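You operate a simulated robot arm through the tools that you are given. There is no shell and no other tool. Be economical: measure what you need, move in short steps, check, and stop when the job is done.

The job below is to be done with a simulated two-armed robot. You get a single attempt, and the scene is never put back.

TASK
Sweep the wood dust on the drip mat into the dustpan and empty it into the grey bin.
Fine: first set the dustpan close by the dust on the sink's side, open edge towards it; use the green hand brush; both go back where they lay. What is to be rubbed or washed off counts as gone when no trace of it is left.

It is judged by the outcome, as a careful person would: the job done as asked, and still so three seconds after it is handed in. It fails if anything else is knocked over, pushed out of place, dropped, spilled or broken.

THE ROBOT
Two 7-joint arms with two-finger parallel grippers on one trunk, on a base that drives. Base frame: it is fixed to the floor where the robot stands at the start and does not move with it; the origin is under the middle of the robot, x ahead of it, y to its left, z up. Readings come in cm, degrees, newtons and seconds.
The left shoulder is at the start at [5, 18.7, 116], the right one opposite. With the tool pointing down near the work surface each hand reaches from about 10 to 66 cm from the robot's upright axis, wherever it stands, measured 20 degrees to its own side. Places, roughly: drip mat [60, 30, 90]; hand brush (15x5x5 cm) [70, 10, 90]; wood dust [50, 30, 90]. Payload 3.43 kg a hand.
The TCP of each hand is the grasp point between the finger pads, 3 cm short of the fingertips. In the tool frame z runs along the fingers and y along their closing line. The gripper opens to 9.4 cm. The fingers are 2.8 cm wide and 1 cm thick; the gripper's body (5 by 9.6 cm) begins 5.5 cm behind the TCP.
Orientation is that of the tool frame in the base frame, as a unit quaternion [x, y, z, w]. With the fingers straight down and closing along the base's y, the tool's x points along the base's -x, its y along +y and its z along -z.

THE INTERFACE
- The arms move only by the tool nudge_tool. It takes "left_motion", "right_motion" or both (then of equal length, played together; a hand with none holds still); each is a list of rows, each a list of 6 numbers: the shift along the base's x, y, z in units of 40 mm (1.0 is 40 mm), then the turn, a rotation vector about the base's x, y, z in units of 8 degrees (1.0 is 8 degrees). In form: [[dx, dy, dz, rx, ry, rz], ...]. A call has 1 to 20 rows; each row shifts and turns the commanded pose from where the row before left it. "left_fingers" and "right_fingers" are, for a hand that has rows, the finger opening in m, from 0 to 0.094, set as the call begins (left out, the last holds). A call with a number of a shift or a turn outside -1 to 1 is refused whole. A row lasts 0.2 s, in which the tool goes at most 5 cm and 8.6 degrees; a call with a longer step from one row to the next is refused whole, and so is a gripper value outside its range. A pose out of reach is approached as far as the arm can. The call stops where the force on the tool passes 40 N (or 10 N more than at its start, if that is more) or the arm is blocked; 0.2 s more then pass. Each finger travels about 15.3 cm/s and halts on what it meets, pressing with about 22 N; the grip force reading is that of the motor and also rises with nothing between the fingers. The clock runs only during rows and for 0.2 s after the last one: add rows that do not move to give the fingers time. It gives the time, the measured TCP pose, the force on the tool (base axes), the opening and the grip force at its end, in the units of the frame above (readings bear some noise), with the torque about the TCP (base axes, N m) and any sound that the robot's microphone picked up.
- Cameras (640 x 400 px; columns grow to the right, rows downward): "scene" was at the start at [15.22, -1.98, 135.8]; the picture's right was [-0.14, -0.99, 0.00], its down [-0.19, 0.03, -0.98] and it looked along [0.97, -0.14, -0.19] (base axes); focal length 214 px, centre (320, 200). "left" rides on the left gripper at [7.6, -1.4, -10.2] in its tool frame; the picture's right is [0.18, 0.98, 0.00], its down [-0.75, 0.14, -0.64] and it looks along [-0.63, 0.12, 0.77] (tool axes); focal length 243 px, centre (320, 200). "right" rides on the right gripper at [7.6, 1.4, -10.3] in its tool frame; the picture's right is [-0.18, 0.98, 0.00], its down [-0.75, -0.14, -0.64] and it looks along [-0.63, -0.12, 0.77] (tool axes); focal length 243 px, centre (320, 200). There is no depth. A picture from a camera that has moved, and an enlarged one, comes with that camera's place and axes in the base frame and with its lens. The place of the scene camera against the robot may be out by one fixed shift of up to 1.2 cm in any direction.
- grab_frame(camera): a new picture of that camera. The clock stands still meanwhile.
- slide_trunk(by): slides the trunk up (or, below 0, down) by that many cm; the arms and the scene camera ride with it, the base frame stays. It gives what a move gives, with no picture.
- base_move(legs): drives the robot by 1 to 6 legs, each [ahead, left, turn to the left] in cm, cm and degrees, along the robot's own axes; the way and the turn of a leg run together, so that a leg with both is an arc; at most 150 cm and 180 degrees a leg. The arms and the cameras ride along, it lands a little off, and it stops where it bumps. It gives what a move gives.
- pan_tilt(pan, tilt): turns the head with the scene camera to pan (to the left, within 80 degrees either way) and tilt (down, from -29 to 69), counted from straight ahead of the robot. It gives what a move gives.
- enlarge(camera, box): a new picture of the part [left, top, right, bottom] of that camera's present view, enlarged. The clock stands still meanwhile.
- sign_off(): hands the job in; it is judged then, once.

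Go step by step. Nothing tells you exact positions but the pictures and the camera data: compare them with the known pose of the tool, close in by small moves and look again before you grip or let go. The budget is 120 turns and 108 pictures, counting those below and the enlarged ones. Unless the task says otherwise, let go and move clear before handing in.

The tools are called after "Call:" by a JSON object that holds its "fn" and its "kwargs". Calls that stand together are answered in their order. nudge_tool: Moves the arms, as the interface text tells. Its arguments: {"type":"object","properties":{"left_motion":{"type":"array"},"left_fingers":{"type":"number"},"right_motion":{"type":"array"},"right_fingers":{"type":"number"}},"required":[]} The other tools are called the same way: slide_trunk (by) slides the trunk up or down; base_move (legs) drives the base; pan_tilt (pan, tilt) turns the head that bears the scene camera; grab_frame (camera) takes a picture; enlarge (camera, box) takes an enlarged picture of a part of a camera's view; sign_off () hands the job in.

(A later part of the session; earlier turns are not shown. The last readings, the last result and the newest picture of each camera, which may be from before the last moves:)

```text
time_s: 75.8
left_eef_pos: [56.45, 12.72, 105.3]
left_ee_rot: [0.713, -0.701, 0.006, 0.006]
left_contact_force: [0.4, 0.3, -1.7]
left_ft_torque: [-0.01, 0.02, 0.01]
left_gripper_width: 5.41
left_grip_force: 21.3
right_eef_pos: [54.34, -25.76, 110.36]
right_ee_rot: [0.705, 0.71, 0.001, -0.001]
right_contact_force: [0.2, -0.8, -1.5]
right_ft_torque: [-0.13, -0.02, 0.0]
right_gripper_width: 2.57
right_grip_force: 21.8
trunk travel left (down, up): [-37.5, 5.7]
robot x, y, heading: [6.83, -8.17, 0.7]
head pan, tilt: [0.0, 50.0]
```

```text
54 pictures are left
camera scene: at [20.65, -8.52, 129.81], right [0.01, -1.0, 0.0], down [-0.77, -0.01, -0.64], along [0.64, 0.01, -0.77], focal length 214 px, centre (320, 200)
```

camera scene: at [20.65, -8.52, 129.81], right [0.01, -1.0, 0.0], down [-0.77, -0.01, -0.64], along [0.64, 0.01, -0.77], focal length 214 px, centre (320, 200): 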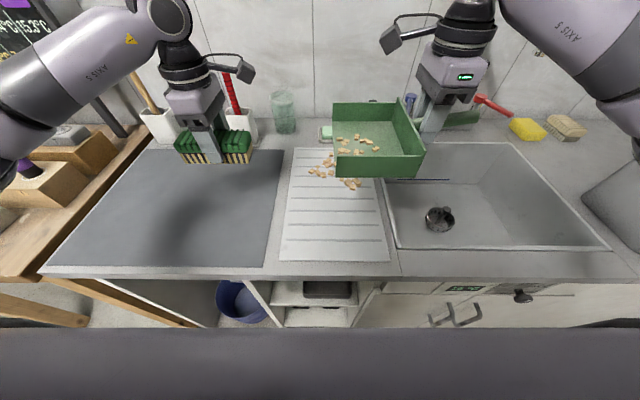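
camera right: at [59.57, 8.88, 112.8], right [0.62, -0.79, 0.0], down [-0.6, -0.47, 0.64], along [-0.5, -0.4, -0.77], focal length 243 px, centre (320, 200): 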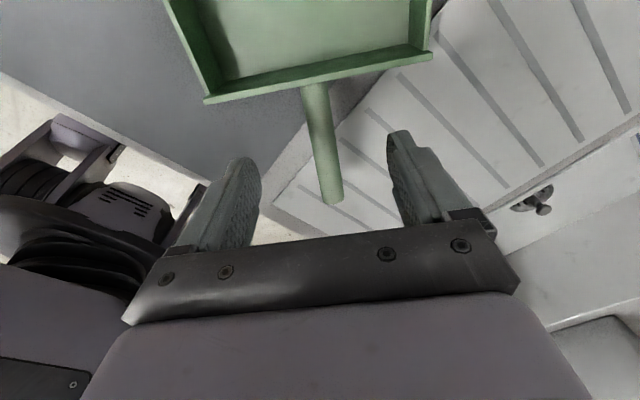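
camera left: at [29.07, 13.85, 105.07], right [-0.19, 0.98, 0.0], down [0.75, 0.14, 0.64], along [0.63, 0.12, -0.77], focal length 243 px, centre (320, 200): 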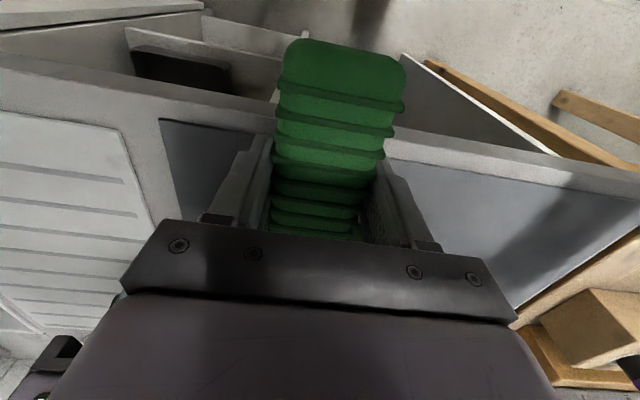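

Mat is spotless. I move closer and carry the brush to just above its old spot at [69, 7.6].

Call:
{"fn": "base_move", "kwargs": {"legs": [[1, 0, -0.7]]}}

Call:
{"fn": "nudge_tool", "kwargs": {"left_motion": [[0.6, -0.3, -0.25, 0, 0, 0], [0.6, -0.3, -0.25, 0, 0, 0], [0.6, -0.3, -0.25, 0, 0, 0], [0.4, -0.2, -0.5, 0, 0, 0], [0.3, -0.1, -0.7, 0, 0, 0]]}}

Call:
{"fn": "enlarge", "kwargs": {"camera": "scene", "box": [100, 80, 340, 230]}}

```text
time_s: 76.7
left_eef_pos: [57.43, 11.96, 105.45]
left_ee_rot: [0.707, -0.707, 0.006, 0.006]
left_contact_force: [0.3, 0.6, -1.9]
left_ft_torque: [-0.04, -0.04, 0.01]
left_gripper_width: 5.4
left_grip_force: 22.0
right_eef_pos: [55.08, -26.19, 110.4]
right_ee_rot: [0.708, 0.706, 0.0, 0.0]
right_contact_force: [0.5, 0.2, -1.8]
right_ft_torque: [-0.14, 0.0, -0.03]
right_gripper_width: 2.57
right_grip_force: 22.1
trunk travel left (down, up): [-37.5, 5.7]
robot x, y, heading: [7.81, -7.8, -0.3]
head pan, tilt: [0.0, 50.0]
stopped in leg 1: the robot was blocked; the commanded pose is now the measured one
```

```text
time_s: 77.9
left_eef_pos: [67.26, 7.18, 97.45]
left_ee_rot: [0.707, -0.707, 0.006, 0.007]
left_contact_force: [-0.4, 0.6, -0.3]
left_ft_torque: [0.0, 0.02, -0.01]
left_gripper_width: 5.39
left_grip_force: 21.9
right_eef_pos: [55.0, -26.19, 110.43]
right_ee_rot: [0.709, 0.706, 0.0, 0.0]
right_contact_force: [0.2, 0.1, -1.6]
right_ft_torque: [-0.12, 0.01, 0.03]
right_gripper_width: 2.56
right_grip_force: 21.8
trunk travel left (down, up): [-37.5, 5.7]
robot x, y, heading: [8.15, -8.33, -0.2]
head pan, tilt: [0.0, 50.0]
```

```text
2.67 times, centred on (220, 155) of scene
camera zoom: at [21.55, -8.66, 129.81], right [0.0, -1.0, 0.0], down [-0.77, 0.0, -0.64], along [0.64, 0.0, -0.77], focal length 572 px, centre (587, 320)
```

zoom: 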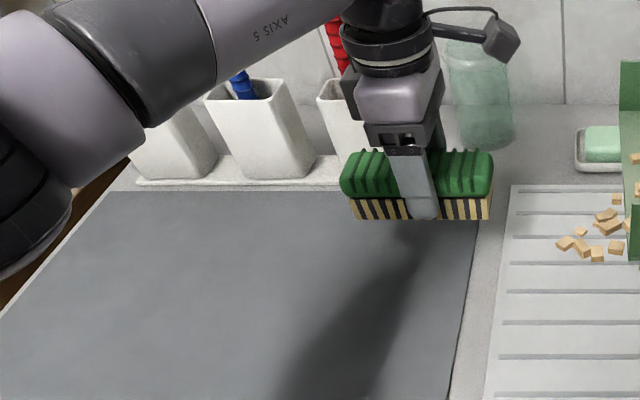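

Call:
{"fn": "nudge_tool", "kwargs": {"left_motion": [[0.22, 0.04, -0.4, 0, 0, 0], [0.21, 0.04, -0.4, 0, 0, 0], [0, 0, -0.2, 0, 0, 0], [0, 0, -0.1, 0, 0, 0]]}}

Call:
{"fn": "enlarge", "kwargs": {"camera": "scene", "box": [180, 100, 340, 200]}}

```text
time_s: 78.9
left_eef_pos: [69.19, 7.64, 93.31]
left_ee_rot: [0.707, -0.707, 0.006, 0.007]
left_contact_force: [0.3, -0.2, -2.5]
left_ft_torque: [-0.01, 0.03, 0.02]
left_gripper_width: 5.41
left_grip_force: 21.7
right_eef_pos: [55.0, -26.17, 110.33]
right_ee_rot: [0.709, 0.705, 0.001, -0.001]
right_contact_force: [-0.1, 0.8, -2.2]
right_ft_torque: [-0.12, 0.02, -0.03]
right_gripper_width: 2.59
right_grip_force: 21.6
trunk travel left (down, up): [-37.5, 5.7]
robot x, y, heading: [7.86, -7.86, -0.1]
head pan, tilt: [0.0, 50.0]
```

```text
4.00 times, centred on (260, 150) of scene
camera zoom: at [21.53, -8.66, 129.81], right [0.0, -1.0, 0.0], down [-0.77, 0.0, -0.64], along [0.64, 0.0, -0.77], focal length 858 px, centre (560, 400)
```

zoom: 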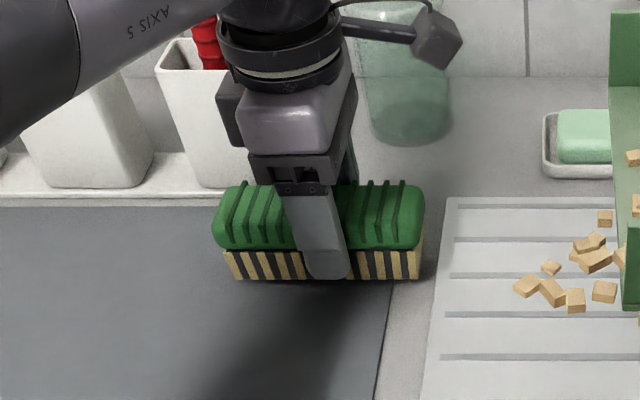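

The brush is over its old place. I lower to contact.

Call:
{"fn": "nudge_tool", "kwargs": {"left_motion": [[0, 0, -0.06, 0, 0, 0], [0, 0, -0.06, 0, 0, 0], [0, 0, 0, 0, 0, 0]]}}

```text
time_s: 79.7
left_eef_pos: [69.28, 7.66, 92.72]
left_ee_rot: [0.707, -0.707, 0.006, 0.007]
left_contact_force: [0.5, 0.3, -1.6]
left_ft_torque: [0.0, -0.03, 0.0]
left_gripper_width: 5.4
left_grip_force: 22.0
right_eef_pos: [55.04, -26.18, 110.37]
right_ee_rot: [0.708, 0.706, 0.001, -0.001]
right_contact_force: [0.3, 1.0, -1.9]
right_ft_torque: [-0.12, 0.02, -0.01]
right_gripper_width: 2.59
right_grip_force: 22.0
trunk travel left (down, up): [-37.5, 5.7]
robot x, y, heading: [7.92, -7.97, -0.2]
head pan, tilt: [0.0, 50.0]
```

Call:
{"fn": "nudge_tool", "kwargs": {"left_motion": [[0, 0, -0.05, 0, 0, 0], [0, 0, -0.05, 0, 0, 0], [0, 0, 0, 0, 0, 0]]}}

```text
time_s: 80.5
left_eef_pos: [69.18, 7.71, 92.63]
left_ee_rot: [-0.707, 0.707, -0.008, -0.004]
left_contact_force: [2.6, 2.1, 15.7]
left_ft_torque: [0.48, -0.02, -0.03]
left_gripper_width: 5.41
left_grip_force: 22.2
right_eef_pos: [54.96, -26.33, 110.55]
right_ee_rot: [0.708, 0.706, 0.001, 0.0]
right_contact_force: [0.4, -0.8, -2.0]
right_ft_torque: [-0.11, 0.02, -0.02]
right_gripper_width: 2.56
right_grip_force: 22.5
trunk travel left (down, up): [-37.5, 5.7]
robot x, y, heading: [7.54, -8.41, 0.0]
head pan, tilt: [0.0, 50.0]
```

Contact. Release, rise and retreat the left hand.

Call:
{"fn": "nudge_tool", "kwargs": {"left_motion": [[0, 0, 0.02, 0, 0, 0], [0, 0, 0, 0, 0, 0], [0, 0, 0, 0, 0, 0], [0, 0, 0.4, 0, 0, 0], [0, 0, 0.8, 0, 0, 0], [-0.2, 0, 0.8, 0, 0, 0], [-0.4, 0, 0.8, 0, 0, 0], [-0.9, 0.2, 0.2, 0, 0, -0.9], [-0.9, 0.2, 0.2, 0, 0, -0.9], [-0.9, 0.2, 0.2, 0, 0, -0.9], [-0.9, 0.2, 0.2, 0, 0, -0.9], [-0.5, 0.2, 0.2, 0, 0, -0.9], [-0.5, 0.2, 0.2, 0, 0, -0.9], [-0.5, 0.2, 0.2, 0, 0, -0.9], [-0.3, 0.2, 0.2, 0, 0, -0.9]], "left_fingers": 0.09}}

Call:
{"fn": "enlarge", "kwargs": {"camera": "scene", "box": [100, 80, 420, 280]}}

```text
time_s: 83.7
left_eef_pos: [45.3, 14.09, 110.27]
left_ee_rot: [-0.279, 0.96, -0.003, -0.008]
left_contact_force: [-1.0, 0.0, -0.2]
left_ft_torque: [0.02, 0.01, 0.01]
left_gripper_width: 8.98
left_grip_force: 0.0
right_eef_pos: [54.95, -26.09, 110.48]
right_ee_rot: [0.708, 0.706, 0.0, -0.001]
right_contact_force: [0.0, 0.3, -1.8]
right_ft_torque: [-0.12, 0.0, 0.01]
right_gripper_width: 2.55
right_grip_force: 21.4
trunk travel left (down, up): [-37.5, 5.7]
robot x, y, heading: [7.84, -7.77, -0.5]
head pan, tilt: [0.0, 50.0]
```

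```text
2.00 times, centred on (260, 180) of scene
camera zoom: at [21.5, -8.65, 129.82], right [0.0, -1.0, 0.0], down [-0.77, 0.0, -0.64], along [0.64, 0.0, -0.77], focal length 429 px, centre (440, 240)
```

zoom: 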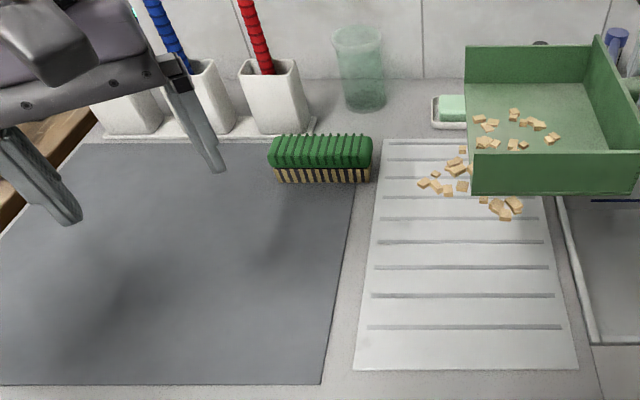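

The brush is back in place. Now I raise the pan and left hand, back up a bit and drive right towards the grey bin.

Call:
{"fn": "nudge_tool", "kwargs": {"right_motion": [[0, 0, 0.7, 0, 0, 0], [0, 0, 0.7, 0, 0, 0], [0, 0, 0.7, 0, 0, 0], [0, 0, 0.7, 0, 0, 0], [0, 0, 0.7, 0, 0, 0]], "left_motion": [[-0.3, 0.4, 0.8, 0, 0, -0.8], [-0.3, 0.4, 0.8, 0, 0, -0.8], [-0.3, 0.4, 0.8, 0, 0, -0.8], [-0.3, 0.4, 0.8, 0, 0, -0.8], [-0.3, 0.4, 0.8, 0, 0, -0.8]]}}

Call:
{"fn": "base_move", "kwargs": {"legs": [[-8, 0, 0], [0, -50, 0]]}}

Call:
{"fn": "pan_tilt", "kwargs": {"pan": -25, "tilt": 40}}

Call:
{"fn": "grab_frame", "kwargs": {"camera": "scene"}}

```text
time_s: 84.9
left_eef_pos: [39.36, 21.91, 126.1]
left_ee_rot: [-0.002, 1.0, 0.0, -0.008]
left_contact_force: [0.4, -0.3, -0.6]
left_ft_torque: [0.04, 0.0, 0.01]
left_gripper_width: 8.99
left_grip_force: 0.1
right_eef_pos: [54.93, -25.82, 124.32]
right_ee_rot: [0.708, 0.707, 0.002, 0.0]
right_contact_force: [-0.2, -0.4, -2.2]
right_ft_torque: [-0.12, 0.0, 0.03]
right_gripper_width: 2.57
right_grip_force: 22.3
trunk travel left (down, up): [-37.5, 5.7]
robot x, y, heading: [7.87, -7.99, -0.1]
head pan, tilt: [0.0, 50.0]
```

```text
time_s: 88.5
left_eef_pos: [31.51, -28.34, 126.24]
left_ee_rot: [-0.002, 1.0, -0.001, -0.009]
left_contact_force: [0.3, -0.6, 0.0]
left_ft_torque: [-0.01, 0.03, 0.01]
left_gripper_width: 9.01
left_grip_force: 0.1
right_eef_pos: [47.02, -76.28, 124.26]
right_ee_rot: [0.71, 0.704, 0.0, -0.001]
right_contact_force: [1.2, 0.6, -2.5]
right_ft_torque: [-0.1, 0.0, 0.04]
right_gripper_width: 2.56
right_grip_force: 22.2
trunk travel left (down, up): [-37.5, 5.7]
robot x, y, heading: [-0.3, -57.74, -0.3]
head pan, tilt: [0.0, 50.0]
```

```text
time_s: 89.4
left_eef_pos: [31.61, -28.39, 126.14]
left_ee_rot: [-0.002, 1.0, -0.001, -0.01]
left_contact_force: [0.3, 1.0, 0.5]
left_ft_torque: [0.01, -0.01, -0.02]
left_gripper_width: 9.01
left_grip_force: 0.1
right_eef_pos: [47.04, -76.31, 124.31]
right_ee_rot: [0.71, 0.704, 0.0, -0.001]
right_contact_force: [0.2, -0.5, -2.3]
right_ft_torque: [-0.13, -0.01, 0.02]
right_gripper_width: 2.57
right_grip_force: 21.4
trunk travel left (down, up): [-37.5, 5.7]
robot x, y, heading: [-0.41, -58.22, -0.5]
head pan, tilt: [-25.0, 40.0]
```

```text
50 pictures are left
camera scene: at [13.52, -62.38, 131.23], right [-0.43, -0.9, 0.0], down [-0.58, 0.28, -0.77], along [0.69, -0.33, -0.64], focal length 214 px, centre (320, 200)
```

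scene: 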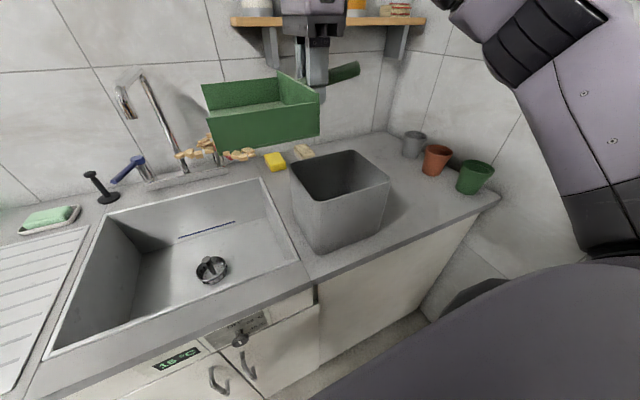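

The grey bin's opening is roughly x 40–55, y −75…−91, rim z ≈ 106. I turn the pan so that its mouth faces me (wrist untwisted), staying well above the bin.

Call:
{"fn": "nudge_tool", "kwargs": {"right_motion": [[0.167, -0.046, -0.05, 0, 0, 0.943], [0.167, -0.046, -0.05, 0, 0, 0.943], [0.167, -0.046, -0.05, 0, 0, 0.943], [0.167, -0.046, -0.05, 0, 0, 0.943], [0.167, -0.046, -0.05, 0, 0, 0.943], [0.167, -0.046, -0.05, 0, 0, 0.943], [0.167, -0.046, -0.05, 0, 0, 0.943], [0.167, -0.046, -0.05, 0, 0, 0.943], [0.167, -0.046, -0.05, 0, 0, 0.943], [0.167, -0.046, -0.05, 0, 0, 0.943], [0.167, -0.046, -0.05, 0, 0, 0.943], [0.167, -0.046, -0.05, 0, 0, 0.943]]}}

Call:
{"fn": "grab_frame", "kwargs": {"camera": "scene"}}

Call:
{"fn": "grab_frame", "kwargs": {"camera": "right"}}

```text
time_s: 92.0
left_eef_pos: [31.6, -28.39, 126.01]
left_ee_rot: [-0.001, 1.0, 0.0, -0.009]
left_contact_force: [0.5, 0.5, -0.6]
left_ft_torque: [0.01, 0.04, 0.0]
left_gripper_width: 9.0
left_grip_force: 0.1
right_eef_pos: [55.23, -78.3, 121.81]
right_ee_rot: [-0.002, 1.0, 0.001, -0.001]
right_contact_force: [-0.5, -0.2, -1.5]
right_ft_torque: [0.03, -0.13, 0.01]
right_gripper_width: 2.56
right_grip_force: 22.3
trunk travel left (down, up): [-37.5, 5.7]
robot x, y, heading: [-0.13, -58.19, -0.3]
head pan, tilt: [-25.0, 40.0]
```

```text
49 pictures are left
camera scene: at [13.54, -62.38, 131.23], right [-0.43, -0.9, 0.0], down [-0.58, 0.28, -0.77], along [0.69, -0.33, -0.64], focal length 214 px, centre (320, 200)
```

scene: 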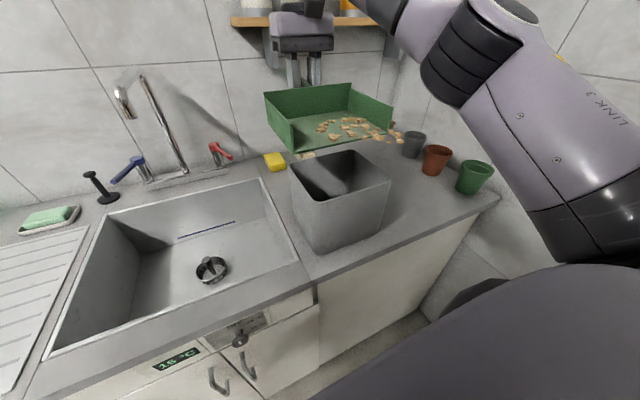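

```text
48 pictures are left
camera right: at [47.42, -76.82, 132.12], right [0.18, 0.98, 0.0], down [0.76, -0.14, 0.64], along [0.63, -0.12, -0.77], focal length 243 px, centre (320, 200)
```

right: 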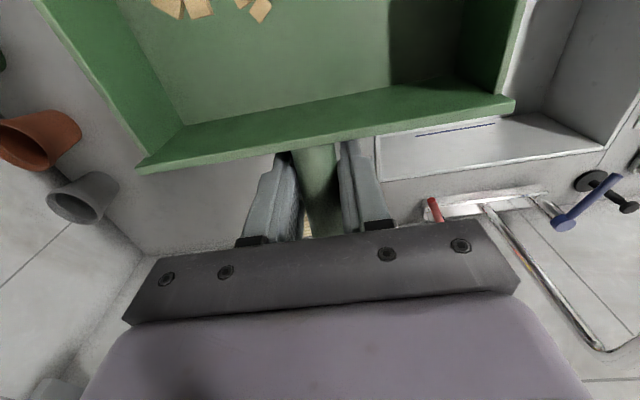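

Triangulating two views gives the bin rim at x 42–57, y −76…−92, z ≈ 105, centre [49, −84]. The chips sit in the pan's right-front part, so I drive 6 cm ahead and place the handle at y ≈ −79.3.

Call:
{"fn": "base_move", "kwargs": {"legs": [[6, 0, 0]]}}

Call:
{"fn": "nudge_tool", "kwargs": {"right_motion": [[0, -0.25, 0, 0, 0, 0], [0, 0, 0, 0, 0, 0]]}}

Call:
{"fn": "grab_frame", "kwargs": {"camera": "scene"}}

```text
time_s: 93.1
left_eef_pos: [36.6, -28.42, 126.18]
left_ee_rot: [-0.002, 1.0, 0.0, -0.01]
left_contact_force: [-0.1, 0.3, -0.3]
left_ft_torque: [0.02, -0.02, -0.03]
left_gripper_width: 8.98
left_grip_force: 0.0
right_eef_pos: [60.19, -78.32, 121.63]
right_ee_rot: [-0.001, 1.0, 0.0, -0.001]
right_contact_force: [0.0, 0.0, -1.8]
right_ft_torque: [-0.01, -0.15, -0.01]
right_gripper_width: 2.58
right_grip_force: 21.6
trunk travel left (down, up): [-37.5, 5.7]
robot x, y, heading: [5.07, -57.95, -0.5]
head pan, tilt: [-25.0, 40.0]
stopped in leg 1: the robot was blocked; the commanded pose is now the measured one
```

```text
time_s: 93.7
left_eef_pos: [36.73, -28.37, 126.13]
left_ee_rot: [-0.001, 1.0, 0.0, -0.01]
left_contact_force: [0.2, -0.1, 1.1]
left_ft_torque: [0.03, 0.01, -0.02]
left_gripper_width: 9.02
left_grip_force: 0.0
right_eef_pos: [60.47, -79.39, 121.57]
right_ee_rot: [-0.001, 1.0, -0.001, -0.002]
right_contact_force: [0.4, 0.0, -2.8]
right_ft_torque: [-0.02, -0.1, -0.01]
right_gripper_width: 2.57
right_grip_force: 22.5
trunk travel left (down, up): [-37.5, 5.7]
robot x, y, heading: [4.78, -58.44, -0.5]
head pan, tilt: [-25.0, 40.0]
```

```text
47 pictures are left
camera scene: at [18.62, -62.4, 131.23], right [-0.43, -0.9, 0.0], down [-0.58, 0.28, -0.77], along [0.69, -0.33, -0.64], focal length 214 px, centre (320, 200)
```

scene: 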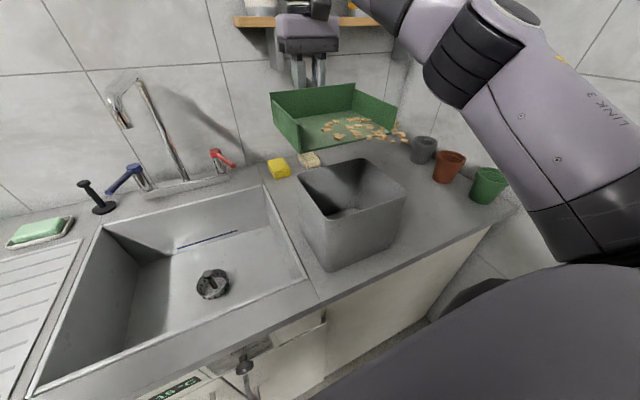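

The base stopped against the cabinet at x = 5, which is enough. I begin to tip the pan, 24° first, with its mouth over the bin.

Call:
{"fn": "nudge_tool", "kwargs": {"right_motion": [[0, 0, -0.1, 0, -1, 0], [0, 0, -0.1, 0, -1, 0], [0, 0, -0.1, 0, -1, 0], [0, 0, 0, 0, 0, 0]]}}

Call:
{"fn": "grab_frame", "kwargs": {"camera": "scene"}}

```text
time_s: 94.7
left_eef_pos: [36.8, -28.32, 125.97]
left_ee_rot: [-0.002, 1.0, 0.001, -0.011]
left_contact_force: [0.6, 1.2, -0.5]
left_ft_torque: [-0.02, 0.0, 0.01]
left_gripper_width: 9.01
left_grip_force: 0.1
right_eef_pos: [60.35, -79.37, 120.42]
right_ee_rot: [-0.001, 0.978, 0.0, 0.207]
right_contact_force: [-0.6, 0.1, -2.2]
right_ft_torque: [-0.01, -0.11, -0.01]
right_gripper_width: 2.56
right_grip_force: 22.2
trunk travel left (down, up): [-37.5, 5.7]
robot x, y, heading: [5.25, -58.04, -0.2]
head pan, tilt: [-25.0, 40.0]
```

```text
46 pictures are left
camera scene: at [18.61, -62.39, 131.23], right [-0.43, -0.9, 0.0], down [-0.58, 0.28, -0.77], along [0.69, -0.33, -0.64], focal length 214 px, centre (320, 200)
```

scene: 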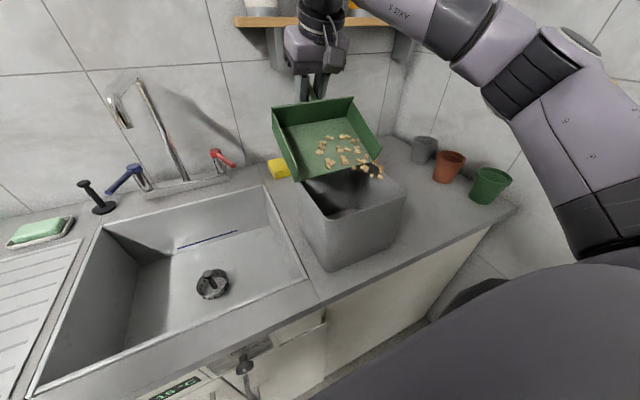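

Good: the mouth and chips are over the opening. I tip on, pivoting about the mouth.

Call:
{"fn": "nudge_tool", "kwargs": {"right_motion": [[-0.2, 0, 0.2, 0, -1, 0], [-0.25, 0, 0.3, 0, -1, 0], [-0.5, 0, 0.3, 0, -1, 0], [-0.5, 0, 0.25, 0, -1, 0], [-0.5, 0, 0.1, 0, -1, 0], [-0.5, 0, 0.05, 0, -1, 0], [0, 0, 0, 0, 0, 0], [0, 0, 0, 0, 0, 0]]}}

Call:
{"fn": "grab_frame", "kwargs": {"camera": "scene"}}

```text
time_s: 96.5
left_eef_pos: [36.75, -28.35, 126.04]
left_ee_rot: [-0.002, 1.0, 0.0, -0.01]
left_contact_force: [0.0, -0.7, 0.2]
left_ft_torque: [0.01, 0.0, 0.01]
left_gripper_width: 9.0
left_grip_force: 0.0
right_eef_pos: [50.32, -79.54, 125.24]
right_ee_rot: [0.0, 0.81, -0.001, 0.587]
right_contact_force: [-0.4, 0.0, -2.3]
right_ft_torque: [0.0, 0.02, 0.0]
right_gripper_width: 2.57
right_grip_force: 22.0
trunk travel left (down, up): [-37.5, 5.7]
robot x, y, heading: [4.9, -57.99, -0.5]
head pan, tilt: [-25.0, 40.0]
```

```text
45 pictures are left
camera scene: at [18.6, -62.42, 131.23], right [-0.43, -0.9, 0.0], down [-0.58, 0.28, -0.77], along [0.69, -0.33, -0.64], focal length 214 px, centre (320, 200)
```

scene: 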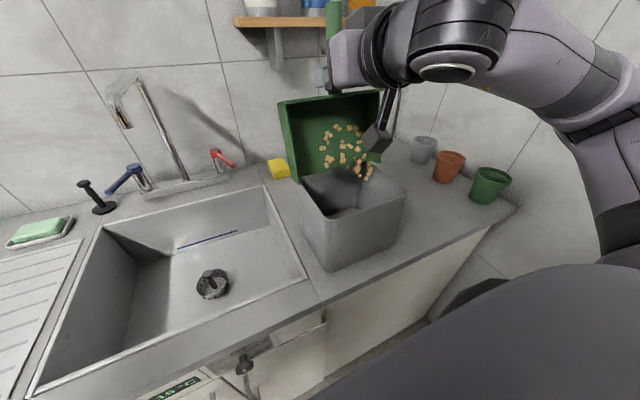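

The reach works, but the chips still cling at 72°. I tip further past vertical.

Call:
{"fn": "nudge_tool", "kwargs": {"right_motion": [[-0.4, -0.1, 0.05, 0, -1, 0], [-0.4, -0.1, 0, 0, -1, 0], [-0.4, -0.1, 0, 0, -1, 0], [0, 0, 0, 0, 0, 0], [0, 0, 0, 0, 0, 0], [0, 0, 0, 0, 0, 0]]}}

Call:
{"fn": "grab_frame", "kwargs": {"camera": "scene"}}

```text
time_s: 97.9
left_eef_pos: [36.64, -28.43, 126.05]
left_ee_rot: [-0.002, 1.0, 0.0, -0.011]
left_contact_force: [0.8, 0.0, 0.0]
left_ft_torque: [-0.02, 0.02, 0.02]
left_gripper_width: 9.01
left_grip_force: 0.0
right_eef_pos: [48.48, -80.15, 126.76]
right_ee_rot: [-0.001, 0.671, 0.0, 0.742]
right_contact_force: [-0.6, 0.9, -1.9]
right_ft_torque: [-0.01, 0.08, -0.02]
right_gripper_width: 2.56
right_grip_force: 22.4
right hand out of reach, approached as far as the arm can: row 2, 3
trunk travel left (down, up): [-37.5, 5.7]
robot x, y, heading: [4.98, -57.94, -0.3]
head pan, tilt: [-25.0, 40.0]
```

```text
44 pictures are left
camera scene: at [18.6, -62.41, 131.23], right [-0.43, -0.9, 0.0], down [-0.58, 0.28, -0.77], along [0.69, -0.33, -0.64], focal length 214 px, centre (320, 200)
```

scene: 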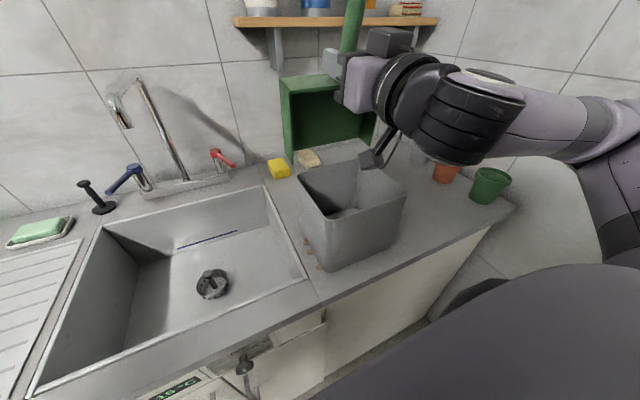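

The chips have left the pan, but I see something at the bin's lower left. I look closer.

Call:
{"fn": "enlarge", "kwargs": {"camera": "scene", "box": [260, 140, 420, 280]}}

```text
2.86 times, centred on (340, 210) of scene
camera zoom: at [18.6, -62.41, 131.23], right [-0.43, -0.9, 0.0], down [-0.58, 0.28, -0.77], along [0.69, -0.33, -0.64], focal length 613 px, centre (263, 171)
```

zoom: 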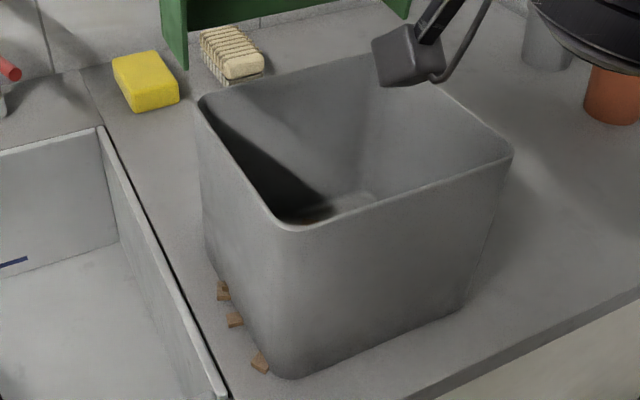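

Most went in, but four or five chips lie on the counter between bin and sink; I'll have to pick those up. First I level the pan again and lift it aside to see.

Call:
{"fn": "nudge_tool", "kwargs": {"right_motion": [[0, 0, 0.5, 0, 0, 0], [0.2, 0, 0.3, 0, 1, 0], [0.2, 0, 0, 0, 1, 0], [0.2, 0, 0, 0, 1, 0], [0.2, 0, 0, 0, 1, 0], [0.2, 0, 0, 0, 1, 0], [0.2, 0, 0, 0, 1, 0], [0.2, 0, 0, 0, 1, 0], [0.2, 0, 0, 0, 1, 0], [0.2, 0, 0, 0, 1, 0], [0.1, 0, 0, 0, 1, 0], [0, 0, 0, 0, 1, 0], [0, 0, 0, 0, 0.97, 0]]}}

Call:
{"fn": "pan_tilt", "kwargs": {"pan": -25, "tilt": 50}}

Call:
{"fn": "grab_frame", "kwargs": {"camera": "scene"}}

Call:
{"fn": "grab_frame", "kwargs": {"camera": "right"}}

```text
time_s: 100.7
left_eef_pos: [36.64, -28.26, 126.05]
left_ee_rot: [-0.003, 1.0, -0.001, -0.01]
left_contact_force: [0.2, 0.5, 0.3]
left_ft_torque: [-0.03, 0.03, 0.01]
left_gripper_width: 9.0
left_grip_force: 0.1
right_eef_pos: [55.94, -79.98, 130.25]
right_ee_rot: [-0.001, 1.0, 0.0, 0.001]
right_contact_force: [-1.2, 0.1, -1.5]
right_ft_torque: [0.02, -0.13, -0.01]
right_gripper_width: 2.57
right_grip_force: 22.3
trunk travel left (down, up): [-37.5, 5.7]
robot x, y, heading: [4.94, -58.0, -0.3]
head pan, tilt: [-25.0, 40.0]
```

```text
time_s: 101.4
left_eef_pos: [36.65, -28.38, 126.14]
left_ee_rot: [-0.002, 1.0, 0.0, -0.011]
left_contact_force: [-0.2, -0.6, 0.4]
left_ft_torque: [0.0, 0.02, -0.01]
left_gripper_width: 9.0
left_grip_force: 0.0
right_eef_pos: [56.15, -80.08, 130.03]
right_ee_rot: [-0.001, 1.0, 0.001, 0.001]
right_contact_force: [-0.1, 0.4, -1.7]
right_ft_torque: [0.0, -0.1, 0.01]
right_gripper_width: 2.54
right_grip_force: 22.3
trunk travel left (down, up): [-37.5, 5.7]
robot x, y, heading: [5.15, -57.94, -0.4]
head pan, tilt: [-25.0, 50.0]
```

```text
42 pictures are left
camera scene: at [17.88, -62.06, 129.82], right [-0.43, -0.9, 0.0], down [-0.69, 0.33, -0.64], along [0.58, -0.28, -0.77], focal length 214 px, centre (320, 200)
```

scene: 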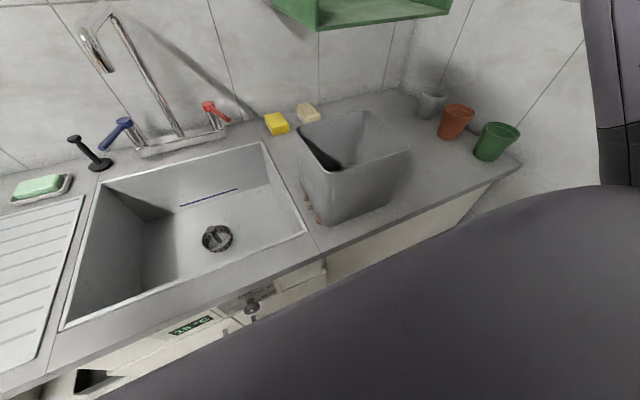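

```text
41 pictures are left
camera right: at [48.25, -78.6, 140.28], right [0.18, 0.98, 0.0], down [0.75, -0.14, 0.64], along [0.63, -0.12, -0.77], focal length 243 px, centre (320, 200)
```

right: 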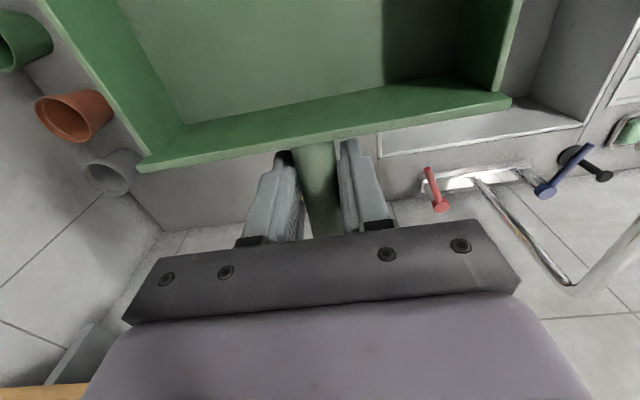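

The pan is empty. I'll return it first, then pick up the fallen chips with the free right hand. I back off, drive left to the drainboard and turn the pan.

Call:
{"fn": "base_move", "kwargs": {"legs": [[-4, 0, 0.4], [0, 59, 0]]}}

Call:
{"fn": "nudge_tool", "kwargs": {"right_motion": [[0, 0, 0, 0, 0, -1], [0, 0, 0, 0, 0, -1], [0, 0, 0, 0, 0, -1], [0, 0, 0, 0, 0, -1], [0, 0, 0, 0, 0, -1], [0, 0, 0, 0, 0, -1], [0, 0, 0, 0, 0, -1], [0, 0, 0, 0, 0, -1], [0, 0, 0, 0, 0, -1], [0, 0, 0, 0, 0, -1], [0, 0, 0, 0, 0, -1], [0, 0, 0, 0, 0, -1], [0, 0, 0, 0, 0, -1], [0, 0, 0, 0, 0, -1], [0, 0, 0, 0, 0, -1], [0, 0, 0, 0, 0, -1]]}}

Call:
{"fn": "pan_tilt", "kwargs": {"pan": 0, "tilt": 50}}

Call:
{"fn": "grab_frame", "kwargs": {"camera": "scene"}}

```text
time_s: 105.2
left_eef_pos: [31.09, 31.86, 126.03]
left_ee_rot: [-0.017, 1.0, 0.0, -0.01]
left_contact_force: [0.0, 0.3, -1.1]
left_ft_torque: [-0.01, 0.04, 0.01]
left_gripper_width: 9.0
left_grip_force: 0.1
right_eef_pos: [52.01, -19.31, 130.01]
right_ee_rot: [-0.015, 1.0, 0.0, 0.001]
right_contact_force: [-0.3, -0.2, -1.8]
right_ft_torque: [0.0, -0.14, -0.01]
right_gripper_width: 2.55
right_grip_force: 21.8
trunk travel left (down, up): [-37.5, 5.7]
robot x, y, heading: [0.29, 0.78, 1.6]
head pan, tilt: [-25.0, 50.0]
```

```text
time_s: 108.6
left_eef_pos: [31.22, 31.78, 126.08]
left_ee_rot: [-0.017, 1.0, 0.0, -0.01]
left_contact_force: [-0.2, -0.4, -0.6]
left_ft_torque: [-0.01, -0.03, 0.01]
left_gripper_width: 8.99
left_grip_force: 0.1
right_eef_pos: [52.07, -19.31, 129.96]
right_ee_rot: [0.892, 0.451, -0.001, 0.0]
right_contact_force: [-0.1, -0.7, -0.5]
right_ft_torque: [-0.1, 0.07, 0.01]
right_gripper_width: 2.57
right_grip_force: 22.0
trunk travel left (down, up): [-37.5, 5.7]
robot x, y, heading: [0.44, 1.27, 1.5]
head pan, tilt: [-25.0, 50.0]
```

```text
time_s: 109.5
left_eef_pos: [31.07, 31.87, 126.06]
left_ee_rot: [-0.018, 1.0, -0.001, -0.01]
left_contact_force: [0.0, -0.5, -0.7]
left_ft_torque: [0.0, -0.01, 0.0]
left_gripper_width: 8.99
left_grip_force: 0.0
right_eef_pos: [52.05, -19.43, 129.91]
right_ee_rot: [0.892, 0.453, 0.0, 0.001]
right_contact_force: [-0.1, -0.4, -1.9]
right_ft_torque: [-0.09, 0.06, 0.02]
right_gripper_width: 2.54
right_grip_force: 22.1
trunk travel left (down, up): [-37.5, 5.7]
robot x, y, heading: [0.2, 0.98, 1.2]
head pan, tilt: [0.0, 50.0]
```

```text
40 pictures are left
camera scene: at [13.91, 0.82, 129.82], right [0.02, -1.0, 0.0], down [-0.77, -0.02, -0.64], along [0.64, 0.02, -0.77], focal length 214 px, centre (320, 200)
```

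scene: 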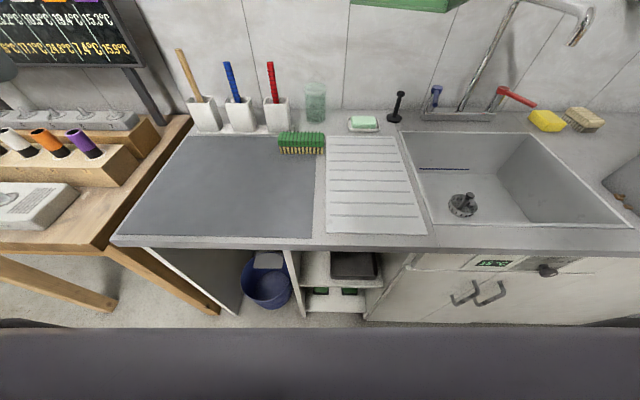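

Call:
{"fn": "nudge_tool", "kwargs": {"right_motion": [[0, 0.25, 0, 0, 0, -0.89], [0, 0.25, 0, 0, 0, -0.89], [0, 0.25, 0, 0, 0, -0.89], [0, 0.25, 0, 0, 0, -0.89], [0, 0.25, 0, 0, 0, -0.89], [0, 0.25, 0, 0, 0, -0.89], [0, 0.25, 0, 0, 0, -0.89]]}}

Call:
{"fn": "base_move", "kwargs": {"legs": [[5, 0, -1.4]]}}

Call:
{"fn": "grab_frame", "kwargs": {"camera": "scene"}}

```text
time_s: 111.1
left_eef_pos: [31.02, 31.94, 126.15]
left_ee_rot: [-0.017, 1.0, 0.0, -0.01]
left_contact_force: [-0.4, 0.3, 0.0]
left_ft_torque: [0.04, 0.02, 0.01]
left_gripper_width: 9.01
left_grip_force: 0.1
right_eef_pos: [52.0, -12.36, 130.14]
right_ee_rot: [0.999, 0.033, -0.001, 0.001]
right_contact_force: [0.8, -0.3, -2.2]
right_ft_torque: [-0.02, 0.14, 0.0]
right_gripper_width: 2.56
right_grip_force: 21.9
trunk travel left (down, up): [-37.5, 5.7]
robot x, y, heading: [0.38, 1.35, 1.2]
head pan, tilt: [0.0, 50.0]
```

```text
time_s: 112.0
left_eef_pos: [36.86, 31.03, 126.1]
left_ee_rot: [-0.005, 1.0, -0.001, -0.01]
left_contact_force: [-0.3, 0.3, -1.0]
left_ft_torque: [0.0, 0.02, 0.0]
left_gripper_width: 9.0
left_grip_force: 0.0
right_eef_pos: [56.69, -13.65, 130.03]
right_ee_rot: [1.0, 0.022, -0.002, 0.0]
right_contact_force: [-0.4, -0.6, -2.2]
right_ft_torque: [0.01, 0.14, -0.01]
right_gripper_width: 2.55
right_grip_force: 21.7
trunk travel left (down, up): [-37.5, 5.7]
robot x, y, heading: [5.06, 1.38, 0.3]
head pan, tilt: [0.0, 50.0]
```

```text
39 pictures are left
camera scene: at [19.0, 0.55, 129.8], right [0.0, -1.0, 0.0], down [-0.77, 0.0, -0.64], along [0.64, 0.0, -0.77], focal length 214 px, centre (320, 200)
```

scene: 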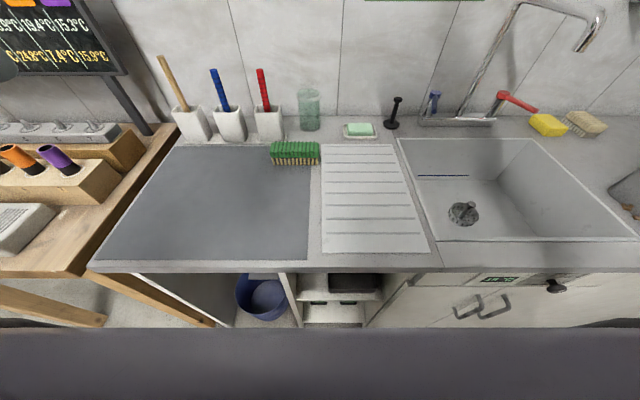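

Yaw −177° works. I lower the pan to just above its old place.

Call:
{"fn": "nudge_tool", "kwargs": {"right_motion": [[-0.061, 0.045, -0.917, 0, 0, 0.02], [-0.061, 0.045, -0.917, 0, 0, 0.02], [-0.061, 0.045, -0.917, 0, 0, 0.02], [-0.061, 0.045, -0.917, 0, 0, 0.02], [-0.061, 0.045, -0.917, 0, 0, 0.02], [-0.061, 0.045, -0.917, 0, 0, 0.02], [-0.061, 0.045, -0.917, 0, 0, 0.02], [-0.061, 0.045, -0.917, 0, 0, 0.02], [-0.061, 0.045, -0.917, 0, 0, 0.02]]}}

Call:
{"fn": "enlarge", "kwargs": {"camera": "scene", "box": [240, 110, 480, 260]}}

```text
time_s: 114.0
left_eef_pos: [36.67, 31.07, 126.01]
left_ee_rot: [-0.005, 1.0, 0.0, -0.01]
left_contact_force: [-0.1, -0.8, -0.5]
left_ft_torque: [0.01, 0.01, 0.01]
left_gripper_width: 8.98
left_grip_force: 0.1
right_eef_pos: [54.38, -12.08, 97.06]
right_ee_rot: [0.999, 0.034, -0.001, 0.0]
right_contact_force: [0.3, 1.0, -2.1]
right_ft_torque: [-0.01, 0.12, 0.02]
right_gripper_width: 2.52
right_grip_force: 21.9
trunk travel left (down, up): [-37.5, 5.7]
robot x, y, heading: [4.58, 1.06, 0.1]
head pan, tilt: [0.0, 50.0]
```

```text
2.67 times, centred on (360, 185) of scene
camera zoom: at [18.91, 0.54, 129.82], right [0.0, -1.0, 0.0], down [-0.77, 0.0, -0.64], along [0.64, 0.0, -0.77], focal length 572 px, centre (213, 240)
```

zoom: 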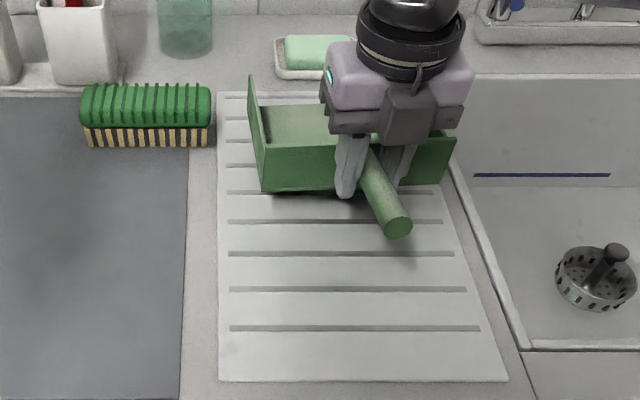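

Aligned as before. I lower the last centimetres to contact.

Call:
{"fn": "nudge_tool", "kwargs": {"right_motion": [[0.03, 0, -0.4, 0, 0, 0], [0, 0, -0.35, 0, 0, 0], [0, 0, -0.15, 0, 0, 0], [0, 0, -0.06, 0, 0, 0], [0, 0, 0, 0, 0, 0]]}}

```text
time_s: 115.2
left_eef_pos: [36.55, 31.19, 126.14]
left_ee_rot: [-0.005, 1.0, 0.0, -0.009]
left_contact_force: [0.1, -0.6, -0.4]
left_ft_torque: [0.01, -0.03, 0.0]
left_gripper_width: 8.97
left_grip_force: 0.1
right_eef_pos: [54.49, -11.85, 93.57]
right_ee_rot: [0.999, 0.035, 0.0, 0.0]
right_contact_force: [-3.2, 0.6, 15.7]
right_ft_torque: [-0.01, -0.16, 0.0]
right_gripper_width: 2.56
right_grip_force: 22.6
trunk travel left (down, up): [-37.5, 5.7]
robot x, y, heading: [5.15, 1.07, -0.1]
head pan, tilt: [0.0, 50.0]
```

Call:
{"fn": "nudge_tool", "kwargs": {"right_motion": [[0, 0, 0.04, 0, 0, 0], [0, 0, 0, 0, 0, 0], [0, 0, 0, 0, 0, 0], [0, 0, 0, 0, 0, 0], [0, 0, 0.5, 0, 0, 0], [0, 0, 0.9, 0, 0, 0], [0, 0, 0.9, 0, 0, 0], [0, 0, 0.9, 0, 0, 0], [0, 0, 0.9, 0, 0, 1], [0, 0, 0.9, 0, 0, 1], [0, 0, 0.9, 0, 0, 1], [0, 0, 0.9, 0, 0, 1], [0, 0, 0, 0, 0, 1], [0, 0, 0, 0, 0, 1], [0, 0, 0, 0, 0, 1], [0, 0, 0, 0, 0, 1], [0, 0, 0, 0, 0, 1], [0, 0, 0, 0, 0, 1], [0, 0, 0, 0, 0, 1]], "right_fingers": 0.08}}

Call:
{"fn": "enlarge", "kwargs": {"camera": "scene", "box": [80, 100, 480, 280]}}

```text
time_s: 119.2
left_eef_pos: [36.77, 31.13, 126.1]
left_ee_rot: [-0.005, 1.0, 0.0, -0.009]
left_contact_force: [0.7, -0.5, 0.0]
left_ft_torque: [-0.02, 0.0, 0.01]
left_gripper_width: 8.99
left_grip_force: 0.1
right_eef_pos: [54.49, -11.99, 120.64]
right_ee_rot: [0.694, 0.72, 0.0, 0.002]
right_contact_force: [0.1, 0.4, -0.6]
right_ft_torque: [-0.01, 0.01, -0.06]
right_gripper_width: 7.99
right_grip_force: 0.0
trunk travel left (down, up): [-37.5, 5.7]
robot x, y, heading: [5.23, 1.37, -0.1]
head pan, tilt: [0.0, 50.0]
```

```text
1.60 times, centred on (280, 190) of scene
camera zoom: at [18.86, 0.56, 129.82], right [0.0, -1.0, 0.0], down [-0.77, 0.0, -0.64], along [0.64, 0.0, -0.77], focal length 343 px, centre (384, 216)
```

zoom: 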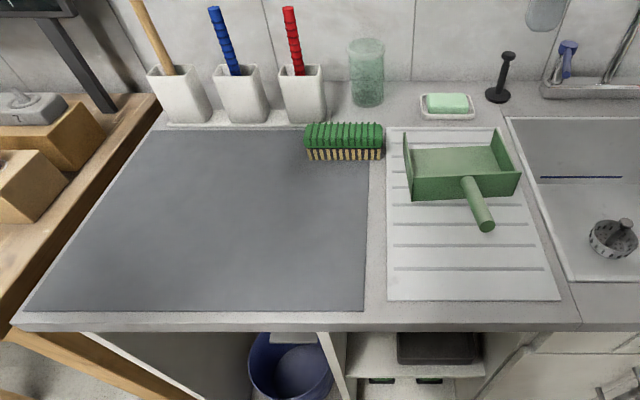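

Mat, brush and pan are all in order. Now back to the bin with the right hand to pick up the fallen chips.

Call:
{"fn": "base_move", "kwargs": {"legs": [[-4, 0, 0], [0, -58, 0], [2.5, 0, 0]]}}

Call:
{"fn": "pan_tilt", "kwargs": {"pan": -15, "tilt": 50}}

Call:
{"fn": "grab_frame", "kwargs": {"camera": "scene"}}

Call:
{"fn": "grab_frame", "kwargs": {"camera": "right"}}

```text
time_s: 123.5
left_eef_pos: [35.48, -27.82, 126.04]
left_ee_rot: [0.003, 1.0, 0.0, -0.01]
left_contact_force: [1.2, -0.2, 0.0]
left_ft_torque: [-0.02, 0.04, 0.0]
left_gripper_width: 8.99
left_grip_force: 0.0
right_eef_pos: [52.53, -71.36, 120.39]
right_ee_rot: [0.701, 0.713, -0.001, 0.0]
right_contact_force: [0.3, -0.1, 0.2]
right_ft_torque: [-0.02, 0.07, 0.01]
right_gripper_width: 8.03
right_grip_force: 0.1
trunk travel left (down, up): [-37.5, 5.7]
robot x, y, heading: [2.53, -56.91, -1.0]
head pan, tilt: [0.0, 50.0]
```

```text
time_s: 124.2
left_eef_pos: [35.45, -27.84, 126.03]
left_ee_rot: [0.003, 1.0, 0.001, -0.009]
left_contact_force: [-0.5, -0.4, 0.6]
left_ft_torque: [-0.01, 0.04, 0.0]
left_gripper_width: 8.98
left_grip_force: 0.1
right_eef_pos: [52.35, -71.29, 120.38]
right_ee_rot: [0.701, 0.713, 0.0, 0.001]
right_contact_force: [0.3, 0.3, 0.5]
right_ft_torque: [0.0, -0.02, 0.01]
right_gripper_width: 7.99
right_grip_force: 0.0
trunk travel left (down, up): [-37.5, 5.7]
robot x, y, heading: [3.35, -57.02, -1.1]
head pan, tilt: [-15.0, 50.0]
```

```text
36 pictures are left
camera scene: at [16.63, -60.06, 129.82], right [-0.28, -0.96, 0.0], down [-0.74, 0.21, -0.64], along [0.62, -0.18, -0.77], focal length 214 px, centre (320, 200)
```

scene: 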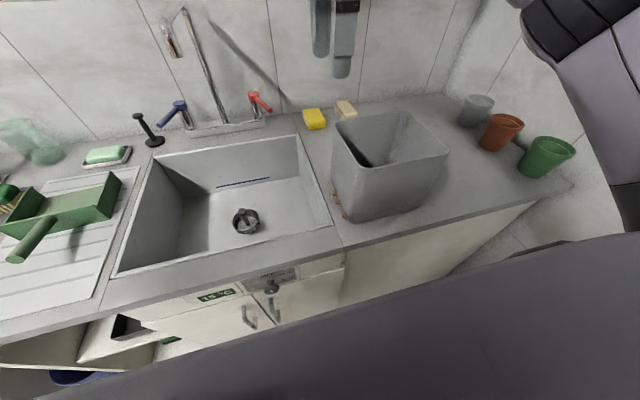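

```text
35 pictures are left
camera right: at [53.48, -63.52, 130.81], right [0.99, -0.17, 0.0], down [-0.13, -0.75, 0.64], along [-0.11, -0.63, -0.77], focal length 243 px, centre (320, 200)
```

right: 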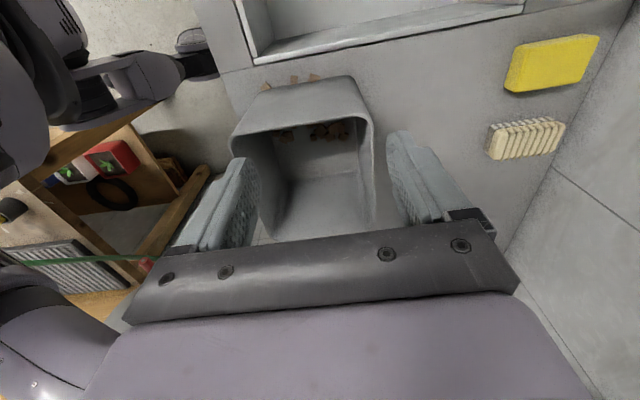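

Call:
{"fn": "enlarge", "kwargs": {"camera": "right", "box": [220, 50, 380, 150]}}

Call:
{"fn": "enlarge", "kwargs": {"camera": "scene", "box": [290, 120, 450, 230]}}

```text
4.00 times, centred on (300, 100) of right
camera zoom: at [53.48, -63.52, 130.81], right [0.99, -0.17, 0.0], down [-0.13, -0.75, 0.64], along [-0.11, -0.63, -0.77], focal length 970 px, centre (400, 600)
```

zoom: 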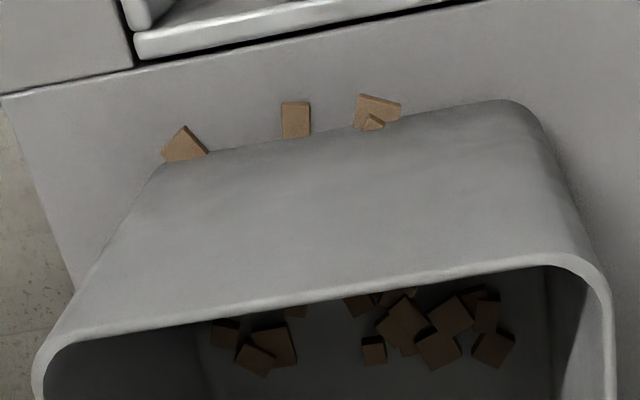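

```text
3.64 times, centred on (370, 175) of scene
camera zoom: at [16.63, -60.06, 129.82], right [-0.28, -0.96, 0.0], down [-0.74, 0.21, -0.64], along [0.62, -0.18, -0.77], focal length 780 px, centre (138, 291)
```

zoom: 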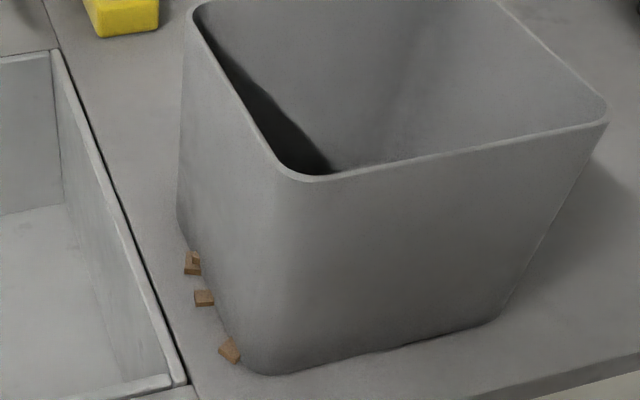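

Four chips lie right against the bin's base at x ≈ 43, 47.6 and 51 (y ≈ −73). I'll pick them with fingers closing along x, the hand tilted 8° so its body clears the bin; first I come down slightly to the side.

Call:
{"fn": "nudge_tool", "kwargs": {"right_motion": [[-0.2, 0.03, -0.7, -0.2, 0, 0], [-0.2, 0.03, -0.7, -0.2, 0, 0], [-0.2, 0.03, -0.7, -0.2, 0, 0], [-0.2, 0.03, -0.7, -0.2, 0, 0], [-0.2, 0.03, -0.7, -0.2, 0, 0], [-0.2, 0.03, -0.7, 0, 0, 0], [0, 0, -0.6, 0, 0, 0]], "right_fingers": 0.035}}

Call:
{"fn": "grab_frame", "kwargs": {"camera": "right"}}

Call:
{"fn": "enlarge", "kwargs": {"camera": "scene", "box": [270, 80, 470, 230]}}

```text
time_s: 125.8
left_eef_pos: [35.37, -27.74, 126.07]
left_ee_rot: [0.004, 1.0, 0.001, -0.011]
left_contact_force: [0.5, 0.8, 0.0]
left_ft_torque: [-0.03, 0.0, -0.01]
left_gripper_width: 9.01
left_grip_force: 0.2
right_eef_pos: [47.47, -70.38, 101.35]
right_ee_rot: [0.7, 0.711, -0.05, 0.05]
right_contact_force: [-0.1, -0.7, -0.2]
right_ft_torque: [0.01, 0.0, -0.02]
right_gripper_width: 3.48
right_grip_force: 0.1
trunk travel left (down, up): [-37.5, 5.7]
robot x, y, heading: [2.87, -57.41, -1.2]
head pan, tilt: [-15.0, 50.0]
```

```text
32 pictures are left
camera right: at [48.62, -61.29, 110.41], right [0.99, -0.17, 0.03], down [-0.13, -0.66, 0.74], along [-0.11, -0.73, -0.67], focal length 243 px, centre (320, 200)
```

right: 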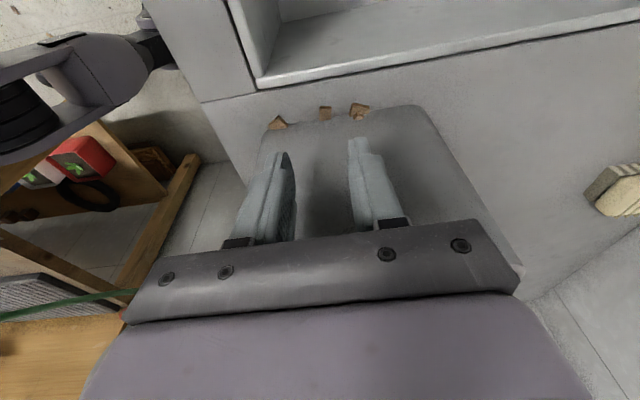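

```text
2.67 times, centred on (370, 155) of scene
camera zoom: at [16.64, -60.07, 129.82], right [-0.28, -0.96, 0.0], down [-0.74, 0.21, -0.64], along [0.62, -0.18, -0.77], focal length 572 px, centre (187, 320)
```

zoom: 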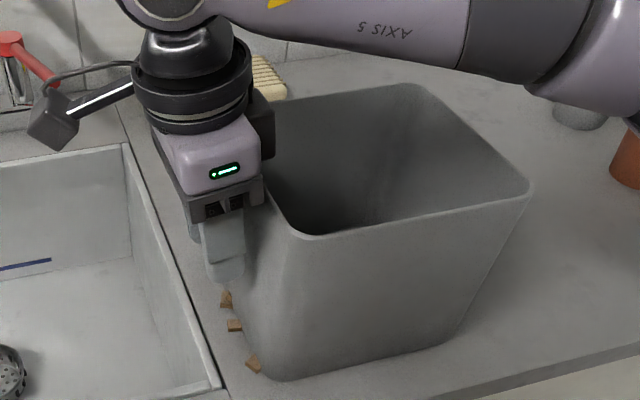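

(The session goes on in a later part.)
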